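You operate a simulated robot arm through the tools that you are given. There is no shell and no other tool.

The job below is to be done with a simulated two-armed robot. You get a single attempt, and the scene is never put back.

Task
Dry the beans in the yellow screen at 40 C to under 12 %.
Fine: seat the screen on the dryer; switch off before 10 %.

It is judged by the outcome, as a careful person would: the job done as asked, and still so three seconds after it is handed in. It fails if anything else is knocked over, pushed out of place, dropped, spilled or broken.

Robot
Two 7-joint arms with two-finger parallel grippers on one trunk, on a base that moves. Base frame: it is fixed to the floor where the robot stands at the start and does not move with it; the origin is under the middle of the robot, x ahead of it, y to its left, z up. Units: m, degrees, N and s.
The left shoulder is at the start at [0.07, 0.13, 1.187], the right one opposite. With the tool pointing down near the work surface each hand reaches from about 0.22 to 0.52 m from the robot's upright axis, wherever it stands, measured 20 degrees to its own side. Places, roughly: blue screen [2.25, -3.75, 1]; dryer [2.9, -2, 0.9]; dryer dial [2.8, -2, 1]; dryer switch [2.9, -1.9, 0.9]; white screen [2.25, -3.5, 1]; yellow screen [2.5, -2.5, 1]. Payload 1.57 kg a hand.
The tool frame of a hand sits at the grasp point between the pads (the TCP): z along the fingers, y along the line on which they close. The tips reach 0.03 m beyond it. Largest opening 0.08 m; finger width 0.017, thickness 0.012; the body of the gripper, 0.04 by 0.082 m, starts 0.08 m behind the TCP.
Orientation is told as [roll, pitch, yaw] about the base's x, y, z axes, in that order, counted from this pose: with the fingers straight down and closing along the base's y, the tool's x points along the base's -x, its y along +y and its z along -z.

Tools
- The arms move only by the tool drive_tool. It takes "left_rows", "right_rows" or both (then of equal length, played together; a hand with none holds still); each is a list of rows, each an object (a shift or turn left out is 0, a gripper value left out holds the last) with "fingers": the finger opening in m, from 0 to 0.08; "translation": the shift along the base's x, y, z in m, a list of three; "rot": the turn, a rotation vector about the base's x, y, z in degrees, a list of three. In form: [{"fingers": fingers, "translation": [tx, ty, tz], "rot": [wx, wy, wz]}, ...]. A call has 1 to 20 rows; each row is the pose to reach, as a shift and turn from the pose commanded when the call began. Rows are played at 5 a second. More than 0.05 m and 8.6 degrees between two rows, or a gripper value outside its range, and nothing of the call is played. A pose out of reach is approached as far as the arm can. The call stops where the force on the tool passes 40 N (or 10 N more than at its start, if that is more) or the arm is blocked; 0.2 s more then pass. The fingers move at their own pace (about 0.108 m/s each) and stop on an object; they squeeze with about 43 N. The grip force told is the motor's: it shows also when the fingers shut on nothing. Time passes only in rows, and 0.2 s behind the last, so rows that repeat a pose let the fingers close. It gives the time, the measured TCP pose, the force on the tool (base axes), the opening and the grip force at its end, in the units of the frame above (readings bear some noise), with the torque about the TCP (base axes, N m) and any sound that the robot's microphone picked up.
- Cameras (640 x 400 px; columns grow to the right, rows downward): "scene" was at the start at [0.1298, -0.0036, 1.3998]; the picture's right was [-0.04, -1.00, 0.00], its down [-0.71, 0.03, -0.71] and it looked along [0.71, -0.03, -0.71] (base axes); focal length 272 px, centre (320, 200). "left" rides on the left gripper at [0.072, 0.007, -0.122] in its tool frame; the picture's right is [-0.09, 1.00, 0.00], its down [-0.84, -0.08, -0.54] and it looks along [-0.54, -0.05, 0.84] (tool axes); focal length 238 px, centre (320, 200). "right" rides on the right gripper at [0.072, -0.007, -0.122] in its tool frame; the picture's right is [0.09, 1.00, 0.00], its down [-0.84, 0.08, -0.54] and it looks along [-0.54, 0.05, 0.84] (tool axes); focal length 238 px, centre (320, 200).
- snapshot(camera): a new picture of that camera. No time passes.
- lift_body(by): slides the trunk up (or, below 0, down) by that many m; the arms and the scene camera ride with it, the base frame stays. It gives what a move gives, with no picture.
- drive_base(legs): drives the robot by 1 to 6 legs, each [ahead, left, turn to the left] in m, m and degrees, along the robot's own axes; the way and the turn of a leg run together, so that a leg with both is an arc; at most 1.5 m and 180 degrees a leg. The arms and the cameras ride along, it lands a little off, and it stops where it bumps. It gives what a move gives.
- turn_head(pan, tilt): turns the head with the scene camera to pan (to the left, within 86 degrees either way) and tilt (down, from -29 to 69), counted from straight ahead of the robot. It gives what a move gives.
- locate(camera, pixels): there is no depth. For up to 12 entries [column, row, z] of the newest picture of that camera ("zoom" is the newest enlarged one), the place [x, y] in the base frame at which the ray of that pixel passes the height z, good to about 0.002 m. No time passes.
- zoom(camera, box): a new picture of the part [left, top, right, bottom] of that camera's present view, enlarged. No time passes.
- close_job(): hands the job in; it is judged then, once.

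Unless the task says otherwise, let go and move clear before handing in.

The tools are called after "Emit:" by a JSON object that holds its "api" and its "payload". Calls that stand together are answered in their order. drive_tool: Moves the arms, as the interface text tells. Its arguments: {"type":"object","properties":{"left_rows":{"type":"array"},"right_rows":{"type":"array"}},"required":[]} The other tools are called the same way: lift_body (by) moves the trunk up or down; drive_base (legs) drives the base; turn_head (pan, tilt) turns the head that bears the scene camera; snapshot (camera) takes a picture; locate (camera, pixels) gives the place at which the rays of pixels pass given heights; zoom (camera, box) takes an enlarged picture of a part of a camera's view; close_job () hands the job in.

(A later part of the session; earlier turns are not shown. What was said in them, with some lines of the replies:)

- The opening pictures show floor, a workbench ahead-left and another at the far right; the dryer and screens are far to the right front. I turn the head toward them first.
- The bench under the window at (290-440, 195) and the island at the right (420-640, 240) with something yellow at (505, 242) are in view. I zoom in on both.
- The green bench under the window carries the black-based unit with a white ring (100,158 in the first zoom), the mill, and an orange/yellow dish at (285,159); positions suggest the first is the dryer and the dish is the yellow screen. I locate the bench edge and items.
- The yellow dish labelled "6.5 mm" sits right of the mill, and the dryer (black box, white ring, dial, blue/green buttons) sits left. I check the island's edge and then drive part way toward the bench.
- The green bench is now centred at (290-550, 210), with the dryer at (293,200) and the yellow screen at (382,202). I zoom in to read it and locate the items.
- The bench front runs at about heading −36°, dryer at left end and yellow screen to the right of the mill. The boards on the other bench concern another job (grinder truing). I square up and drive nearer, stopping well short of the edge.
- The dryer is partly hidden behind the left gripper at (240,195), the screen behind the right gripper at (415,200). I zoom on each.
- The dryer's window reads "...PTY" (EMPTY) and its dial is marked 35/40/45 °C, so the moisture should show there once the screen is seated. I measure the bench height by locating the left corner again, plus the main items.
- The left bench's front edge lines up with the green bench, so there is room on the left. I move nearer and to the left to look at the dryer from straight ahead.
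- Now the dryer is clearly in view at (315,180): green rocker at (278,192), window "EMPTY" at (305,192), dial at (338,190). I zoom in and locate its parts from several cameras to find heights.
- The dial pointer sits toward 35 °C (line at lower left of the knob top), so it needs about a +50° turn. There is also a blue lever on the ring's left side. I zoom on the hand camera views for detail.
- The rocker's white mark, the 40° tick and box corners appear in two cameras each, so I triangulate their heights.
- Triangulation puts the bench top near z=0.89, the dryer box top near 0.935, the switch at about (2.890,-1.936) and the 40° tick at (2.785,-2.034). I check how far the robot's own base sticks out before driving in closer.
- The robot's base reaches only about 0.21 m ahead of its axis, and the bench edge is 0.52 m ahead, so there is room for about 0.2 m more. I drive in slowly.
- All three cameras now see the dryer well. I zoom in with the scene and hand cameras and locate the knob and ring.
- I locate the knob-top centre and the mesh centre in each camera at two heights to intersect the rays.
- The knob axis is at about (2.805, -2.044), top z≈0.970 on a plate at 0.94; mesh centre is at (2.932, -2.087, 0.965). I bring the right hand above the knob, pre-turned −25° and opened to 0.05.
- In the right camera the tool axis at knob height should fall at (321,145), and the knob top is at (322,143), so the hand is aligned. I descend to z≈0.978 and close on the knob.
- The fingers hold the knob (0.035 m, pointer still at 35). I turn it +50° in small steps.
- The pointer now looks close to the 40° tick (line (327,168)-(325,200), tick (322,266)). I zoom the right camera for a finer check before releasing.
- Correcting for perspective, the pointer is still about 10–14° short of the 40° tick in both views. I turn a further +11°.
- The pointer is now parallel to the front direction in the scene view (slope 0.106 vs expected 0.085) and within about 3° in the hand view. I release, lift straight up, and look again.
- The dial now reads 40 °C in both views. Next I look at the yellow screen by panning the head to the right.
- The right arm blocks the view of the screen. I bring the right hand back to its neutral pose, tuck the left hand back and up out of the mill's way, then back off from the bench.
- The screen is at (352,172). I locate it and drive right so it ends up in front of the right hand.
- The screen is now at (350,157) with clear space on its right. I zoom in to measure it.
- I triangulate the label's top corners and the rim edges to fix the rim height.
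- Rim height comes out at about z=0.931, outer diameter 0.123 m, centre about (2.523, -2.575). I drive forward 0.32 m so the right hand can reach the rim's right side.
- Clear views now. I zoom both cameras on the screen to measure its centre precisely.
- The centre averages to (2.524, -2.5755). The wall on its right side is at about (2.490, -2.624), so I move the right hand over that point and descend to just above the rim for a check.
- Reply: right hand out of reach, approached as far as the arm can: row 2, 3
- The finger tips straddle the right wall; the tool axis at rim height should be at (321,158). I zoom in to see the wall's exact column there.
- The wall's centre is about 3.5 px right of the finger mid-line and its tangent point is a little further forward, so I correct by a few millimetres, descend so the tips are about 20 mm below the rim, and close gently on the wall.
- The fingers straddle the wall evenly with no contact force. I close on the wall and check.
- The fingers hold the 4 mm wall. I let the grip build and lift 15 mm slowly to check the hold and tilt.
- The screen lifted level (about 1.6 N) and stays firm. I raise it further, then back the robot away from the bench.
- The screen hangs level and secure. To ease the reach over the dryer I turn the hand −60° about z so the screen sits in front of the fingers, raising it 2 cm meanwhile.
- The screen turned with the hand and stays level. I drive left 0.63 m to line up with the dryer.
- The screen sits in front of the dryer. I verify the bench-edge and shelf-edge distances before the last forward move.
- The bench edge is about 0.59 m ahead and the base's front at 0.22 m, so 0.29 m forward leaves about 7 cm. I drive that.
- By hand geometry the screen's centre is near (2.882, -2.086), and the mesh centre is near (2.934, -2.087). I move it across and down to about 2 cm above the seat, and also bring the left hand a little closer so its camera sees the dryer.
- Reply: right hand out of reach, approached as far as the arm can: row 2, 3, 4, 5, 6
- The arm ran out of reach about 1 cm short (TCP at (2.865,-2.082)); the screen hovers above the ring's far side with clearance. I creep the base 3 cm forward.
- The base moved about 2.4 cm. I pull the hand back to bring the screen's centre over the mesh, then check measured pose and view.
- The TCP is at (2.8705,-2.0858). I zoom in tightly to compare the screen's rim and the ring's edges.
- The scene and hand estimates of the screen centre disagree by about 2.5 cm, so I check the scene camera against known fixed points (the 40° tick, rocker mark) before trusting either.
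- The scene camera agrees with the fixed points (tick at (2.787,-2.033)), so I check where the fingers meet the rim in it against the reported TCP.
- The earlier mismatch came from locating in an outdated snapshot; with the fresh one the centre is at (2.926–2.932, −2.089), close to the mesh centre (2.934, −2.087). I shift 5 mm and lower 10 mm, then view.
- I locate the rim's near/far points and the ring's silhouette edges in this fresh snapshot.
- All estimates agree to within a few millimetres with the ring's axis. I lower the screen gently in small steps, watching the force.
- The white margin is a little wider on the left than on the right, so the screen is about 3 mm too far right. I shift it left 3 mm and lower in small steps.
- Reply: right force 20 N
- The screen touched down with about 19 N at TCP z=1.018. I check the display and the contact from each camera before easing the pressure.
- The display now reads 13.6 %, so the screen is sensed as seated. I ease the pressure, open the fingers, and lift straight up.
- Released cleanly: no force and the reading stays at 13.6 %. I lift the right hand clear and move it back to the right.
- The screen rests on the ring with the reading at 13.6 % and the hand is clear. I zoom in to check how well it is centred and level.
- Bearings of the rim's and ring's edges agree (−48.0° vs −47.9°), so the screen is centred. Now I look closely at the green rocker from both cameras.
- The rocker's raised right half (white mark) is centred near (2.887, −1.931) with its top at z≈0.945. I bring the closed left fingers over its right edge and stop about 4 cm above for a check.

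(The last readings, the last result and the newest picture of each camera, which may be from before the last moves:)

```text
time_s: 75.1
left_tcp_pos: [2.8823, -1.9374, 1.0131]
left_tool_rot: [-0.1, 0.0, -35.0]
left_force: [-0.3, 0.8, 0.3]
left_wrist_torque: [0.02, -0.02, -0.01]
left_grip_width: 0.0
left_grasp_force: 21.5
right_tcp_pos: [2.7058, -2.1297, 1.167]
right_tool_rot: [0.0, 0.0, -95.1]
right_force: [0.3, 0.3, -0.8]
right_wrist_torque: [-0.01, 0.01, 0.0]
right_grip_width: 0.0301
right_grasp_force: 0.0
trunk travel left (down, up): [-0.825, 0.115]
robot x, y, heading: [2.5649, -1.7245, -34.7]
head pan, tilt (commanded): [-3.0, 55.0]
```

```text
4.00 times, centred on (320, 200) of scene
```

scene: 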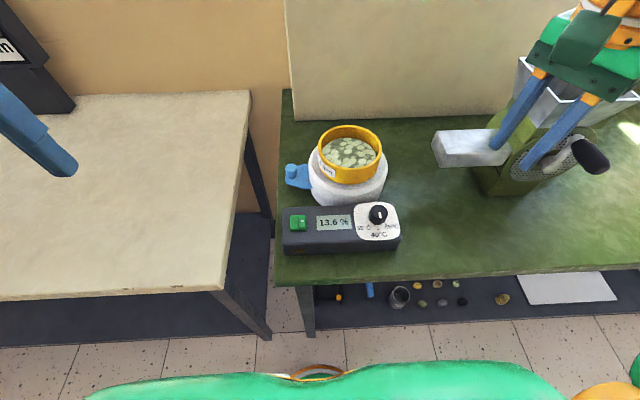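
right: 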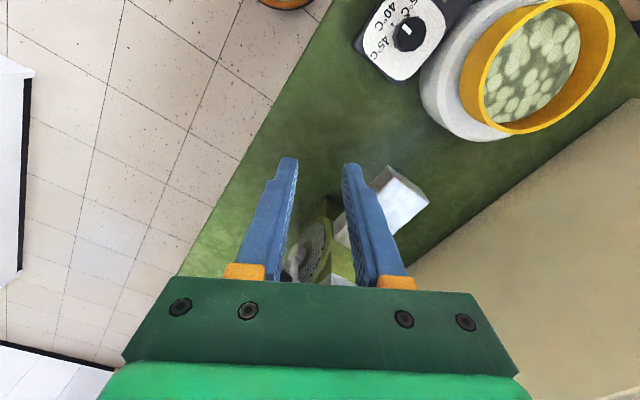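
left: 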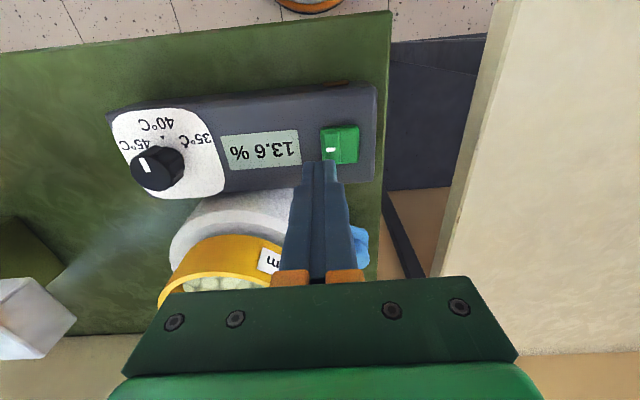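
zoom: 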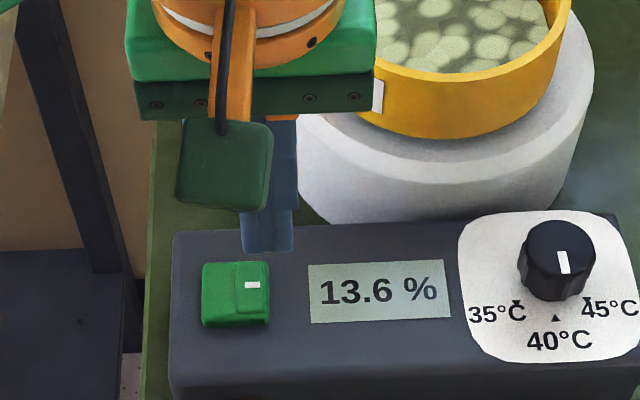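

The finger block will overlap the raised half (mark at (331,150) in the left view, tool axis at (320,150)). I press down gently and come back up.

Emit:
{"api": "drive_tool", "payload": {"left_rows": [{"fingers": 0.0, "translation": [0, 0, -0.02]}, {"fingers": 0.0, "translation": [0, 0, -0.032]}, {"fingers": 0.0, "translation": [0, 0, -0.037]}, {"fingers": 0.0, "translation": [0, 0, -0.041]}]}}

Emit:
{"api": "zoom", "payload": {"camera": "scene", "box": [260, 150, 380, 250]}}

```text
time_s: 76.1
left_tcp_pos: [2.8824, -1.9391, 0.9717]
left_tool_rot: [0.0, 0.0, -34.9]
left_force: [-0.1, 1.1, 1.6]
left_wrist_torque: [-0.01, 0.0, 0.03]
left_grip_width: 0.0001
left_grasp_force: 21.1
right_tcp_pos: [2.7053, -2.1297, 1.167]
right_tool_rot: [0.0, 0.0, -95.1]
right_force: [0.9, 0.1, 0.3]
right_wrist_torque: [0.0, 0.02, 0.01]
right_grip_width: 0.03
right_grasp_force: 0.0
trunk travel left (down, up): [-0.825, 0.115]
robot x, y, heading: [2.5645, -1.7232, -35.2]
head pan, tilt (commanded): [-3.0, 55.0]
```

```text
4.00 times, centred on (320, 200) of scene
```

zoom: 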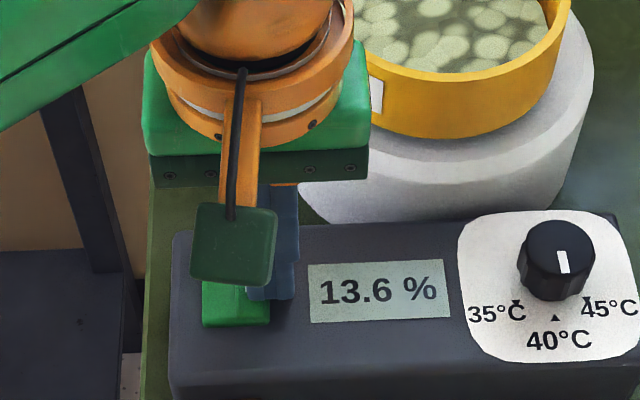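

The fingertips are just touching (1.6 N). I press another few millimetres.

Emit:
{"api": "drive_tool", "payload": {"left_rows": [{"fingers": 0.0, "translation": [0, 0, -0.002]}, {"fingers": 0.0, "translation": [0, 0, -0.004]}]}}

Emit:
{"api": "zoom", "payload": {"camera": "scene", "box": [260, 150, 380, 250]}}

Emit:
{"api": "zoom", "payload": {"camera": "left", "box": [280, 90, 400, 210]}}

```text
time_s: 76.7
left_tcp_pos: [2.8837, -1.9381, 0.9693]
left_tool_rot: [-0.1, -0.2, -35.1]
left_force: [3.5, -2.1, 14.9]
left_wrist_torque: [-0.05, -0.14, 0.05]
left_grip_width: 0.0
left_grasp_force: 21.4
right_tcp_pos: [2.7048, -2.1302, 1.1686]
right_tool_rot: [-0.1, 0.0, -95.1]
right_force: [0.3, -0.6, 0.2]
right_wrist_torque: [-0.02, -0.03, -0.02]
right_grip_width: 0.03
right_grasp_force: 0.2
trunk travel left (down, up): [-0.825, 0.115]
robot x, y, heading: [2.565, -1.7201, -35.2]
head pan, tilt (commanded): [-3.0, 55.0]
heard: click
```

```text
4.00 times, centred on (320, 200) of scene
```

zoom: 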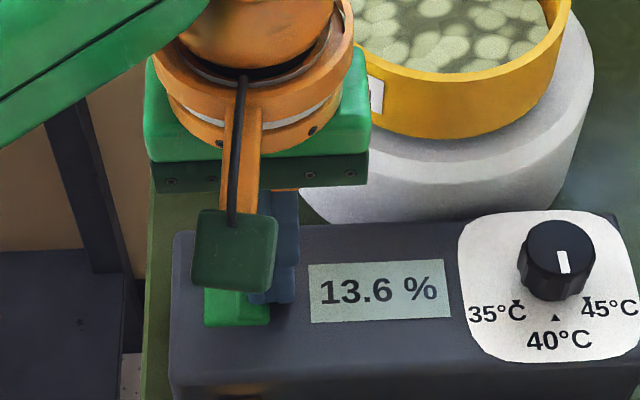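

```text
3.33 times, centred on (340, 150) of left
```

zoom: 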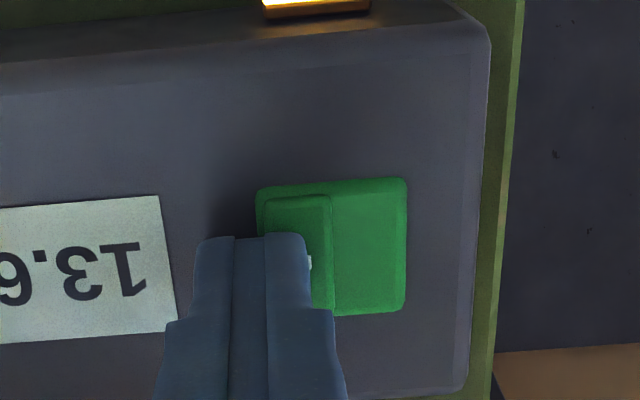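

A click was heard and the lamp on the front lit (top of the left view). I lift the fingers off the rocker and look at the reading.

Emit:
{"api": "drive_tool", "payload": {"left_rows": [{"fingers": 0.0, "translation": [0, 0, 0.02]}, {"fingers": 0.0, "translation": [0, 0, 0.045]}]}}

Emit:
{"api": "zoom", "payload": {"camera": "scene", "box": [260, 150, 380, 250]}}

Emit:
{"api": "zoom", "payload": {"camera": "left", "box": [220, 90, 400, 210]}}

```text
time_s: 77.3
left_tcp_pos: [2.8813, -1.9373, 1.0136]
left_tool_rot: [0.0, -0.1, -35.0]
left_force: [0.1, 0.4, -0.1]
left_wrist_torque: [0.02, 0.01, -0.03]
left_grip_width: 0.0001
left_grasp_force: 21.4
right_tcp_pos: [2.705, -2.1298, 1.1673]
right_tool_rot: [0.1, 0.0, -95.1]
right_force: [0.0, -0.2, -0.9]
right_wrist_torque: [-0.02, 0.0, -0.01]
right_grip_width: 0.03
right_grasp_force: 0.0
trunk travel left (down, up): [-0.825, 0.115]
robot x, y, heading: [2.5647, -1.7207, -35.3]
head pan, tilt (commanded): [-3.0, 55.0]
```

```text
4.00 times, centred on (320, 200) of scene
```

zoom: 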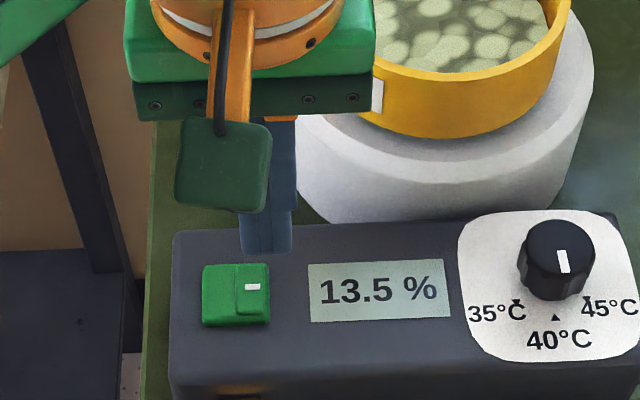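

```text
3.33 times, centred on (310, 150) of left
```

zoom: 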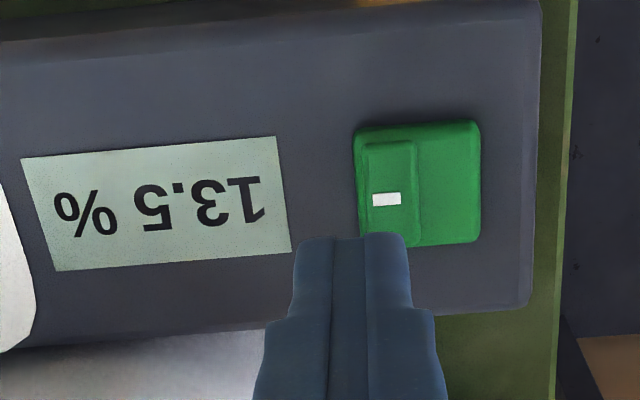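

The lamp is on and the reading has begun to fall (13.5 %). I wait two seconds in place and read again, also inspecting the rocker.

Emit:
{"api": "drive_tool", "payload": {"left_rows": [{"fingers": 0.0}, {"fingers": 0.0}, {"fingers": 0.0}, {"fingers": 0.0}, {"fingers": 0.0}, {"fingers": 0.0}, {"fingers": 0.0}, {"fingers": 0.0}]}}

Emit:
{"api": "zoom", "payload": {"camera": "scene", "box": [278, 195, 388, 245]}}

Emit:
{"api": "zoom", "payload": {"camera": "scene", "box": [278, 205, 328, 240]}}

```text
time_s: 79.1
left_tcp_pos: [2.8839, -1.9374, 1.0138]
left_tool_rot: [-0.1, 0.0, -35.0]
left_force: [0.5, 0.0, 0.1]
left_wrist_torque: [-0.01, 0.02, -0.02]
left_grip_width: 0.0
left_grasp_force: 21.3
right_tcp_pos: [2.7072, -2.1316, 1.1668]
right_tool_rot: [0.0, 0.0, -95.1]
right_force: [-0.6, -0.4, -1.0]
right_wrist_torque: [-0.04, 0.01, -0.03]
right_grip_width: 0.0299
right_grasp_force: 0.1
trunk travel left (down, up): [-0.825, 0.115]
robot x, y, heading: [2.5659, -1.7204, -35.1]
head pan, tilt (commanded): [-3.0, 55.0]
```

```text
5.82 times, centred on (333, 220) of scene
```

zoom: 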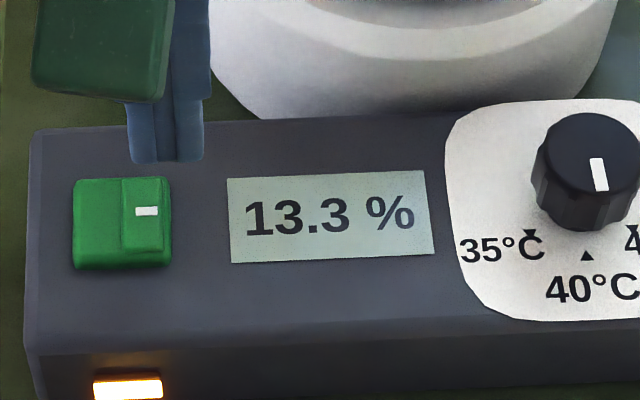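

```text
11.43 times, centred on (303, 222) of scene
```

zoom: 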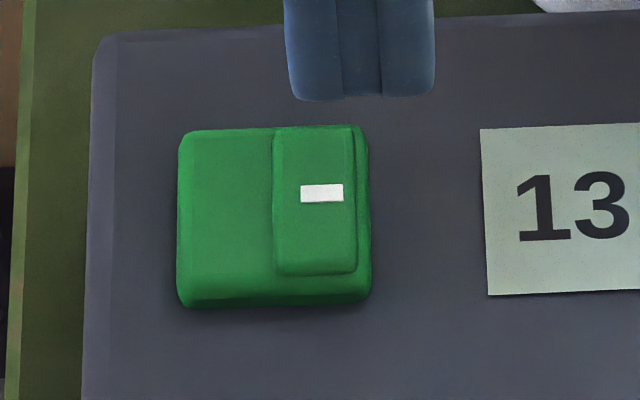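

Reading 13.3 % after about 2.7 s of running, roughly 0.11 %/s. The button seems to be a latching one. I hover closer over it and wait about 4 s more, then read.

Emit:
{"api": "drive_tool", "payload": {"left_rows": [{"fingers": 0.0, "translation": [0, 0, -0.015]}, {"fingers": 0.0, "translation": [0, 0, -0.03]}, {"fingers": 0.0, "translation": [0, 0, -0.03]}, {"fingers": 0.0, "translation": [0, 0, -0.03]}, {"fingers": 0.0, "translation": [0, 0, -0.03]}, {"fingers": 0.0, "translation": [0, 0, -0.03]}, {"fingers": 0.0, "translation": [0, 0, -0.03]}, {"fingers": 0.0, "translation": [0, 0, -0.03]}, {"fingers": 0.0, "translation": [0, 0, -0.03]}, {"fingers": 0.0, "translation": [0, 0, -0.03]}, {"fingers": 0.0, "translation": [0, 0, -0.03]}, {"fingers": 0.0, "translation": [0, 0, -0.03]}, {"fingers": 0.0, "translation": [0, 0, -0.03]}, {"fingers": 0.0, "translation": [0, 0, -0.03]}, {"fingers": 0.0, "translation": [0, 0, -0.03]}, {"fingers": 0.0, "translation": [0, 0, -0.03]}, {"fingers": 0.0, "translation": [0, 0, -0.03]}, {"fingers": 0.0, "translation": [0, 0, -0.03]}, {"fingers": 0.0, "translation": [0, 0, -0.03]}, {"fingers": 0.0, "translation": [0, 0, -0.03]}]}}

Emit:
{"api": "zoom", "payload": {"camera": "scene", "box": [278, 195, 388, 245]}}

```text
time_s: 83.3
left_tcp_pos: [2.8822, -1.9375, 0.9823]
left_tool_rot: [-0.1, 0.1, -35.0]
left_force: [-0.4, -0.1, 0.6]
left_wrist_torque: [0.0, 0.0, 0.02]
left_grip_width: 0.0
left_grasp_force: 21.3
right_tcp_pos: [2.7066, -2.1308, 1.1669]
right_tool_rot: [0.0, 0.0, -95.1]
right_force: [0.1, -0.4, 0.5]
right_wrist_torque: [-0.02, -0.01, -0.01]
right_grip_width: 0.0303
right_grasp_force: 0.1
trunk travel left (down, up): [-0.825, 0.115]
robot x, y, heading: [2.5657, -1.7226, -34.9]
head pan, tilt (commanded): [-3.0, 55.0]
```

```text
5.82 times, centred on (333, 220) of scene
```

zoom: 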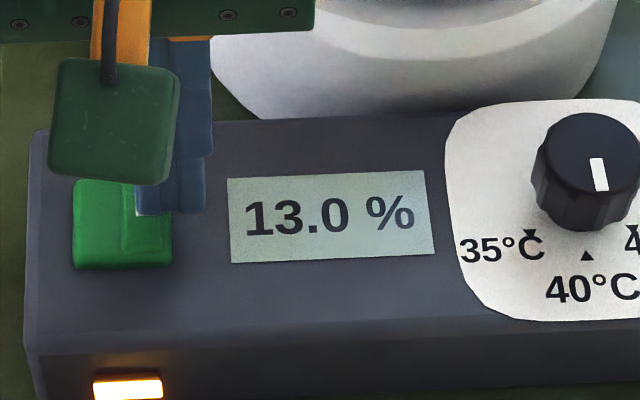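

13.0 % at 83.3 s, a rate of about 0.08 %/s. I keep waiting above the button and read again in 4 s steps.

Emit:
{"api": "drive_tool", "payload": {"left_rows": [{"fingers": 0.0}, {"fingers": 0.0}, {"fingers": 0.0}, {"fingers": 0.0}, {"fingers": 0.0}, {"fingers": 0.0}, {"fingers": 0.0}, {"fingers": 0.0}, {"fingers": 0.0}, {"fingers": 0.0}, {"fingers": 0.0}, {"fingers": 0.0}, {"fingers": 0.0}, {"fingers": 0.0}, {"fingers": 0.0}, {"fingers": 0.0}, {"fingers": 0.0}, {"fingers": 0.0}, {"fingers": 0.0}, {"fingers": 0.0}]}}

Emit:
{"api": "zoom", "payload": {"camera": "scene", "box": [278, 195, 388, 245]}}

```text
time_s: 87.5
left_tcp_pos: [2.88, -1.9374, 0.9829]
left_tool_rot: [-0.1, 0.0, -35.0]
left_force: [-0.2, -0.7, -0.1]
left_wrist_torque: [0.03, 0.01, -0.02]
left_grip_width: 0.0
left_grasp_force: 21.1
right_tcp_pos: [2.7072, -2.1306, 1.1677]
right_tool_rot: [-0.1, 0.1, -95.1]
right_force: [-0.3, 0.3, 0.6]
right_wrist_torque: [-0.01, 0.0, -0.02]
right_grip_width: 0.03
right_grasp_force: 0.0
trunk travel left (down, up): [-0.825, 0.115]
robot x, y, heading: [2.5655, -1.72, -35.4]
head pan, tilt (commanded): [-3.0, 55.0]
```

```text
5.82 times, centred on (333, 220) of scene
```

zoom: 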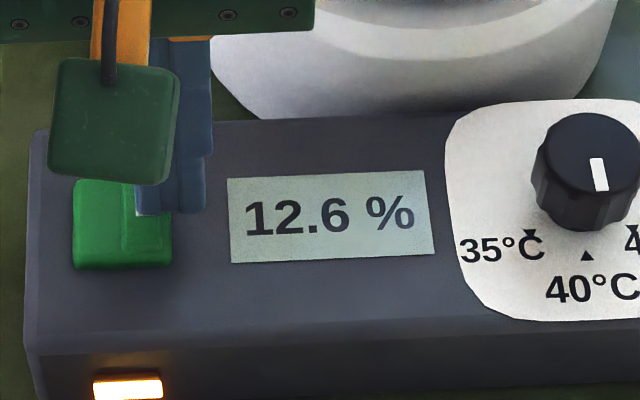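

12.6 % at 87.5 s. I wait another 4 s twice over, reading in between.

Emit:
{"api": "drive_tool", "payload": {"left_rows": [{"fingers": 0.0}, {"fingers": 0.0}, {"fingers": 0.0}, {"fingers": 0.0}, {"fingers": 0.0}, {"fingers": 0.0}, {"fingers": 0.0}, {"fingers": 0.0}, {"fingers": 0.0}, {"fingers": 0.0}, {"fingers": 0.0}, {"fingers": 0.0}, {"fingers": 0.0}, {"fingers": 0.0}, {"fingers": 0.0}, {"fingers": 0.0}, {"fingers": 0.0}, {"fingers": 0.0}, {"fingers": 0.0}, {"fingers": 0.0}]}}

Emit:
{"api": "zoom", "payload": {"camera": "scene", "box": [278, 195, 388, 245]}}

```text
time_s: 91.7
left_tcp_pos: [2.8838, -1.938, 0.9834]
left_tool_rot: [-0.1, 0.0, -35.0]
left_force: [0.5, 0.1, 0.1]
left_wrist_torque: [0.0, -0.01, -0.02]
left_grip_width: 0.0001
left_grasp_force: 21.7
right_tcp_pos: [2.7066, -2.1305, 1.1676]
right_tool_rot: [0.0, 0.0, -95.1]
right_force: [1.6, 0.5, 0.2]
right_wrist_torque: [0.0, 0.03, -0.02]
right_grip_width: 0.0301
right_grasp_force: 0.0
trunk travel left (down, up): [-0.825, 0.115]
robot x, y, heading: [2.5615, -1.7203, -35.2]
head pan, tilt (commanded): [-3.0, 55.0]
```

```text
5.82 times, centred on (333, 220) of scene
```

zoom: 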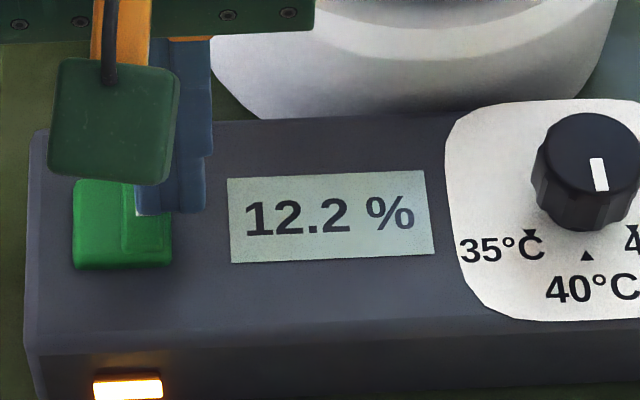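

12.2 % at 91.7 s. I wait one more 4 s step, expecting about 11.8 %.

Emit:
{"api": "drive_tool", "payload": {"left_rows": [{"fingers": 0.0}, {"fingers": 0.0}, {"fingers": 0.0}, {"fingers": 0.0}, {"fingers": 0.0}, {"fingers": 0.0}, {"fingers": 0.0}, {"fingers": 0.0}, {"fingers": 0.0}, {"fingers": 0.0}, {"fingers": 0.0}, {"fingers": 0.0}, {"fingers": 0.0}, {"fingers": 0.0}, {"fingers": 0.0}, {"fingers": 0.0}, {"fingers": 0.0}, {"fingers": 0.0}, {"fingers": 0.0}, {"fingers": 0.0}]}}

Emit:
{"api": "zoom", "payload": {"camera": "scene", "box": [278, 195, 388, 245]}}

```text
time_s: 95.9
left_tcp_pos: [2.882, -1.9368, 0.9833]
left_tool_rot: [-0.1, 0.0, -35.1]
left_force: [0.2, 0.7, -0.2]
left_wrist_torque: [-0.01, -0.04, 0.01]
left_grip_width: 0.0
left_grasp_force: 21.2
right_tcp_pos: [2.7068, -2.131, 1.1676]
right_tool_rot: [0.1, 0.0, -95.1]
right_force: [-0.1, -0.1, 0.2]
right_wrist_torque: [0.01, -0.05, 0.01]
right_grip_width: 0.03
right_grasp_force: 0.1
trunk travel left (down, up): [-0.825, 0.115]
robot x, y, heading: [2.5649, -1.7225, -34.9]
head pan, tilt (commanded): [-3.0, 55.0]
```

```text
5.82 times, centred on (333, 220) of scene
```

zoom: 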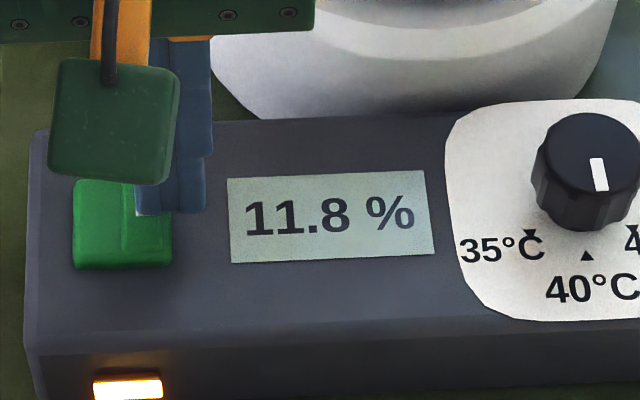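

11.8 % at 95.9 s. I wait about 2 s more for margin and then press the button in the same call.

Emit:
{"api": "drive_tool", "payload": {"left_rows": [{"fingers": 0.0}, {"fingers": 0.0}, {"fingers": 0.0}, {"fingers": 0.0}, {"fingers": 0.0}, {"fingers": 0.0}, {"fingers": 0.0}, {"fingers": 0.0}, {"fingers": 0.0}, {"fingers": 0.0}, {"fingers": 0.0, "translation": [0, 0, -0.006]}, {"fingers": 0.0, "translation": [0, 0, -0.01]}, {"fingers": 0.0, "translation": [0, 0, -0.013]}, {"fingers": 0.0, "translation": [0, 0, -0.015]}]}}

Emit:
{"api": "zoom", "payload": {"camera": "scene", "box": [278, 195, 388, 245]}}

Emit:
{"api": "zoom", "payload": {"camera": "left", "box": [220, 70, 400, 210]}}

```text
time_s: 98.9
left_tcp_pos: [2.8821, -1.9379, 0.9682]
left_tool_rot: [0.0, -0.2, -35.0]
left_force: [4.6, -3.0, 16.2]
left_wrist_torque: [-0.03, -0.11, 0.0]
left_grip_width: 0.0
left_grasp_force: 21.0
right_tcp_pos: [2.7073, -2.1309, 1.1671]
right_tool_rot: [0.0, 0.0, -95.1]
right_force: [0.0, -0.7, -0.5]
right_wrist_torque: [0.0, 0.01, 0.03]
right_grip_width: 0.0299
right_grasp_force: 0.1
trunk travel left (down, up): [-0.825, 0.115]
robot x, y, heading: [2.5625, -1.7228, -35.0]
head pan, tilt (commanded): [-3.0, 55.0]
```

```text
5.82 times, centred on (333, 220) of scene
```

zoom: 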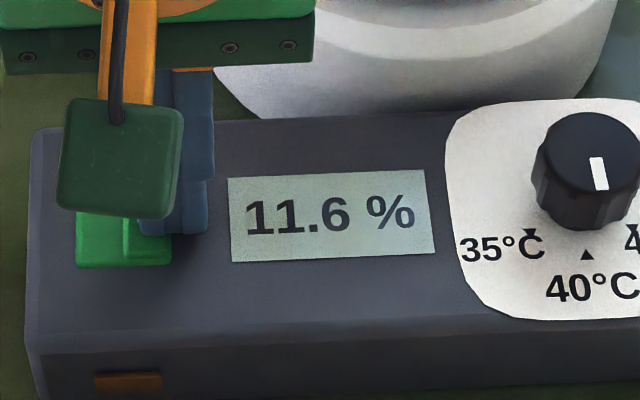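

```text
2.86 times, centred on (310, 140) of left
```

zoom: 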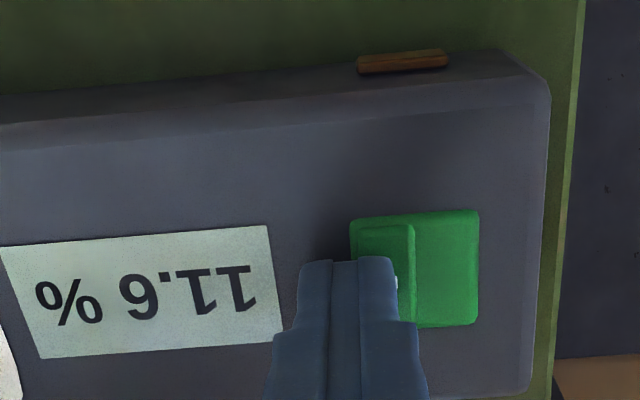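

The lamp is dark and the reading is 11.6 %. I lift off straight up and check that it stays off.

Emit:
{"api": "drive_tool", "payload": {"left_rows": [{"fingers": 0.0, "translation": [0, 0, 0.02]}, {"fingers": 0.0, "translation": [0, 0, 0.05]}, {"fingers": 0.0, "translation": [0, 0, 0.09]}, {"fingers": 0.0, "translation": [0, 0, 0.13]}, {"fingers": 0.0, "translation": [0, 0, 0.16]}]}}

Emit:
{"api": "zoom", "payload": {"camera": "scene", "box": [260, 110, 410, 260]}}

```text
time_s: 100.1
left_tcp_pos: [2.8819, -1.9376, 1.1287]
left_tool_rot: [-0.1, 0.0, -35.0]
left_force: [0.1, -0.3, -0.1]
left_wrist_torque: [0.0, -0.02, -0.01]
left_grip_width: 0.0001
left_grasp_force: 21.3
right_tcp_pos: [2.7046, -2.1303, 1.1657]
right_tool_rot: [0.1, 0.0, -95.0]
right_force: [0.1, -0.3, 0.3]
right_wrist_torque: [-0.02, -0.03, -0.01]
right_grip_width: 0.0301
right_grasp_force: 0.0
trunk travel left (down, up): [-0.825, 0.115]
robot x, y, heading: [2.5658, -1.7239, -35.2]
head pan, tilt (commanded): [-3.0, 55.0]
```

```text
2.67 times, centred on (335, 185) of scene
```

zoom: 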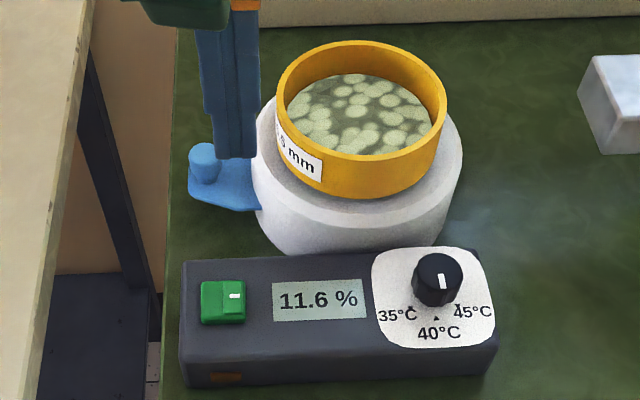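

Off and steady at 11.6 % with the dial at 40 °C. I tuck the left arm back the way it came and then back the base away a little, so both hands are well clear.

Emit:
{"api": "drive_tool", "payload": {"left_rows": [{"fingers": 0.0, "translation": [0.002, 0.03, 0.03]}, {"fingers": 0.0, "translation": [0.005, 0.06, 0.06]}, {"fingers": 0.0, "translation": [0.01, 0.095, 0.09]}, {"fingers": 0.0, "translation": [0.015, 0.135, 0.1]}, {"fingers": 0.0, "translation": [0.022, 0.175, 0.11]}, {"fingers": 0.0, "translation": [0.03, 0.21, 0.12]}, {"fingers": 0.0, "translation": [0.04, 0.245, 0.12]}]}}

Emit:
{"api": "drive_base", "payload": {"legs": [[-0.25, 0, 0]]}}

Emit:
{"api": "turn_head", "payload": {"pan": -5, "tilt": 40}}

Emit:
{"api": "snapshot", "payload": {"camera": "scene"}}

Emit:
{"api": "zoom", "payload": {"camera": "scene", "box": [290, 130, 410, 230]}}

```text
time_s: 101.7
left_tcp_pos: [2.9208, -1.6918, 1.2484]
left_tool_rot: [-0.2, 0.0, -35.1]
left_force: [0.4, -0.1, -0.5]
left_wrist_torque: [0.0, -0.02, 0.03]
left_grip_width: 0.0
left_grasp_force: 21.2
right_tcp_pos: [2.7069, -2.1282, 1.1677]
right_tool_rot: [0.0, -0.1, -95.1]
right_force: [0.1, 0.1, 0.2]
right_wrist_torque: [-0.01, 0.01, -0.03]
right_grip_width: 0.0301
right_grasp_force: 0.1
trunk travel left (down, up): [-0.825, 0.115]
robot x, y, heading: [2.5655, -1.7243, -34.7]
head pan, tilt (commanded): [-3.0, 55.0]
```

```text
time_s: 103.5
left_tcp_pos: [2.72, -1.5512, 1.2473]
left_tool_rot: [-0.1, 0.2, -34.9]
left_force: [0.6, -0.2, 0.3]
left_wrist_torque: [0.01, 0.02, 0.01]
left_grip_width: 0.0
left_grasp_force: 20.9
right_tcp_pos: [2.5059, -1.9888, 1.166]
right_tool_rot: [-0.2, 0.1, -95.1]
right_force: [0.9, -0.4, -0.3]
right_wrist_torque: [0.01, 0.02, 0.02]
right_grip_width: 0.03
right_grasp_force: 0.0
trunk travel left (down, up): [-0.825, 0.115]
robot x, y, heading: [2.3632, -1.5742, -35.1]
head pan, tilt (commanded): [-3.0, 55.0]
```

```text
time_s: 104.2
left_tcp_pos: [2.7168, -1.5504, 1.2484]
left_tool_rot: [-0.1, -0.1, -35.0]
left_force: [-0.3, 0.3, 0.2]
left_wrist_torque: [-0.02, 0.04, 0.01]
left_grip_width: 0.0001
left_grasp_force: 21.2
right_tcp_pos: [2.5029, -1.987, 1.1667]
right_tool_rot: [-0.1, 0.0, -95.1]
right_force: [0.0, -0.2, 0.3]
right_wrist_torque: [0.03, 0.0, -0.01]
right_grip_width: 0.0302
right_grasp_force: 0.1
trunk travel left (down, up): [-0.825, 0.115]
robot x, y, heading: [2.3628, -1.5753, -35.0]
head pan, tilt (commanded): [-5.0, 40.0]
```

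```text
taken
```

scene: 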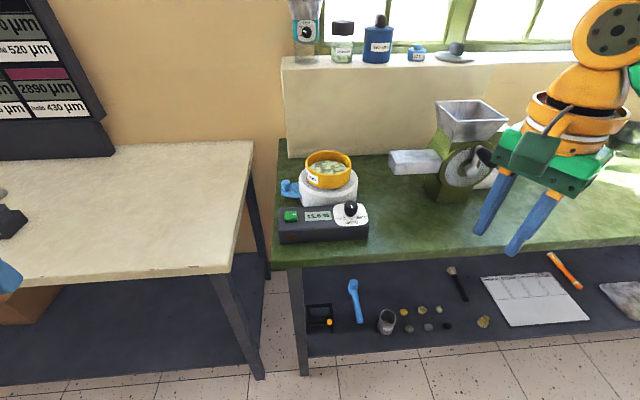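

```text
4.00 times, centred on (350, 180) of scene
```

zoom: 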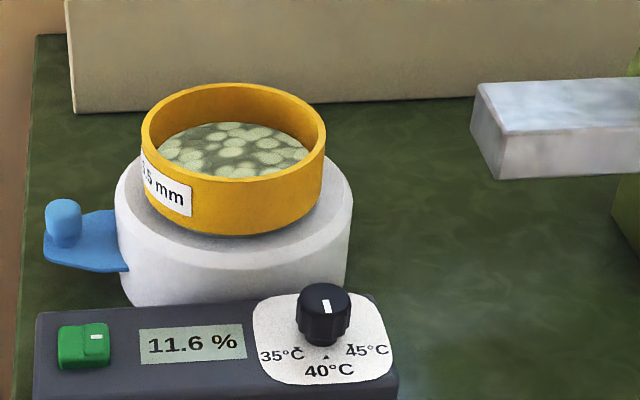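

The dryer is off (button popped up, lamp dark). The display has held at 11.6 % for about five seconds, the dial points to 40 °C, the screen sits level on the ring, and both hands are clear. Nothing else has been disturbed, so I hand the job in.

Emit:
{"api": "close_job", "payload": {}}

```text
The job is handed in.
```

The beans in the yellow screen are dried to 11.6 % by the dryer's own display, under the 12 % you asked for and above the 10 % limit. The job has been handed in; no verdict came back with it.

- **Temperature:** I turned the dial from 35 °C to 40 °C before starting. Its pointer lined up with the 40 °C mark to within a few degrees.
- **Seating:** I set the screen on the dryer's ring. It looks level and centred, and the display changed from "EMPTY" to a moisture reading as soon as it touched down.
- **Drying:** The display read 13.6 % at switch-on. I pressed the button again about 22 seconds later, at 11.6 %.
- **Afterwards:** The lamp went dark, and the display still read 11.6 % about five seconds later. Both hands are clear, and I saw nothing else moved or spilled.
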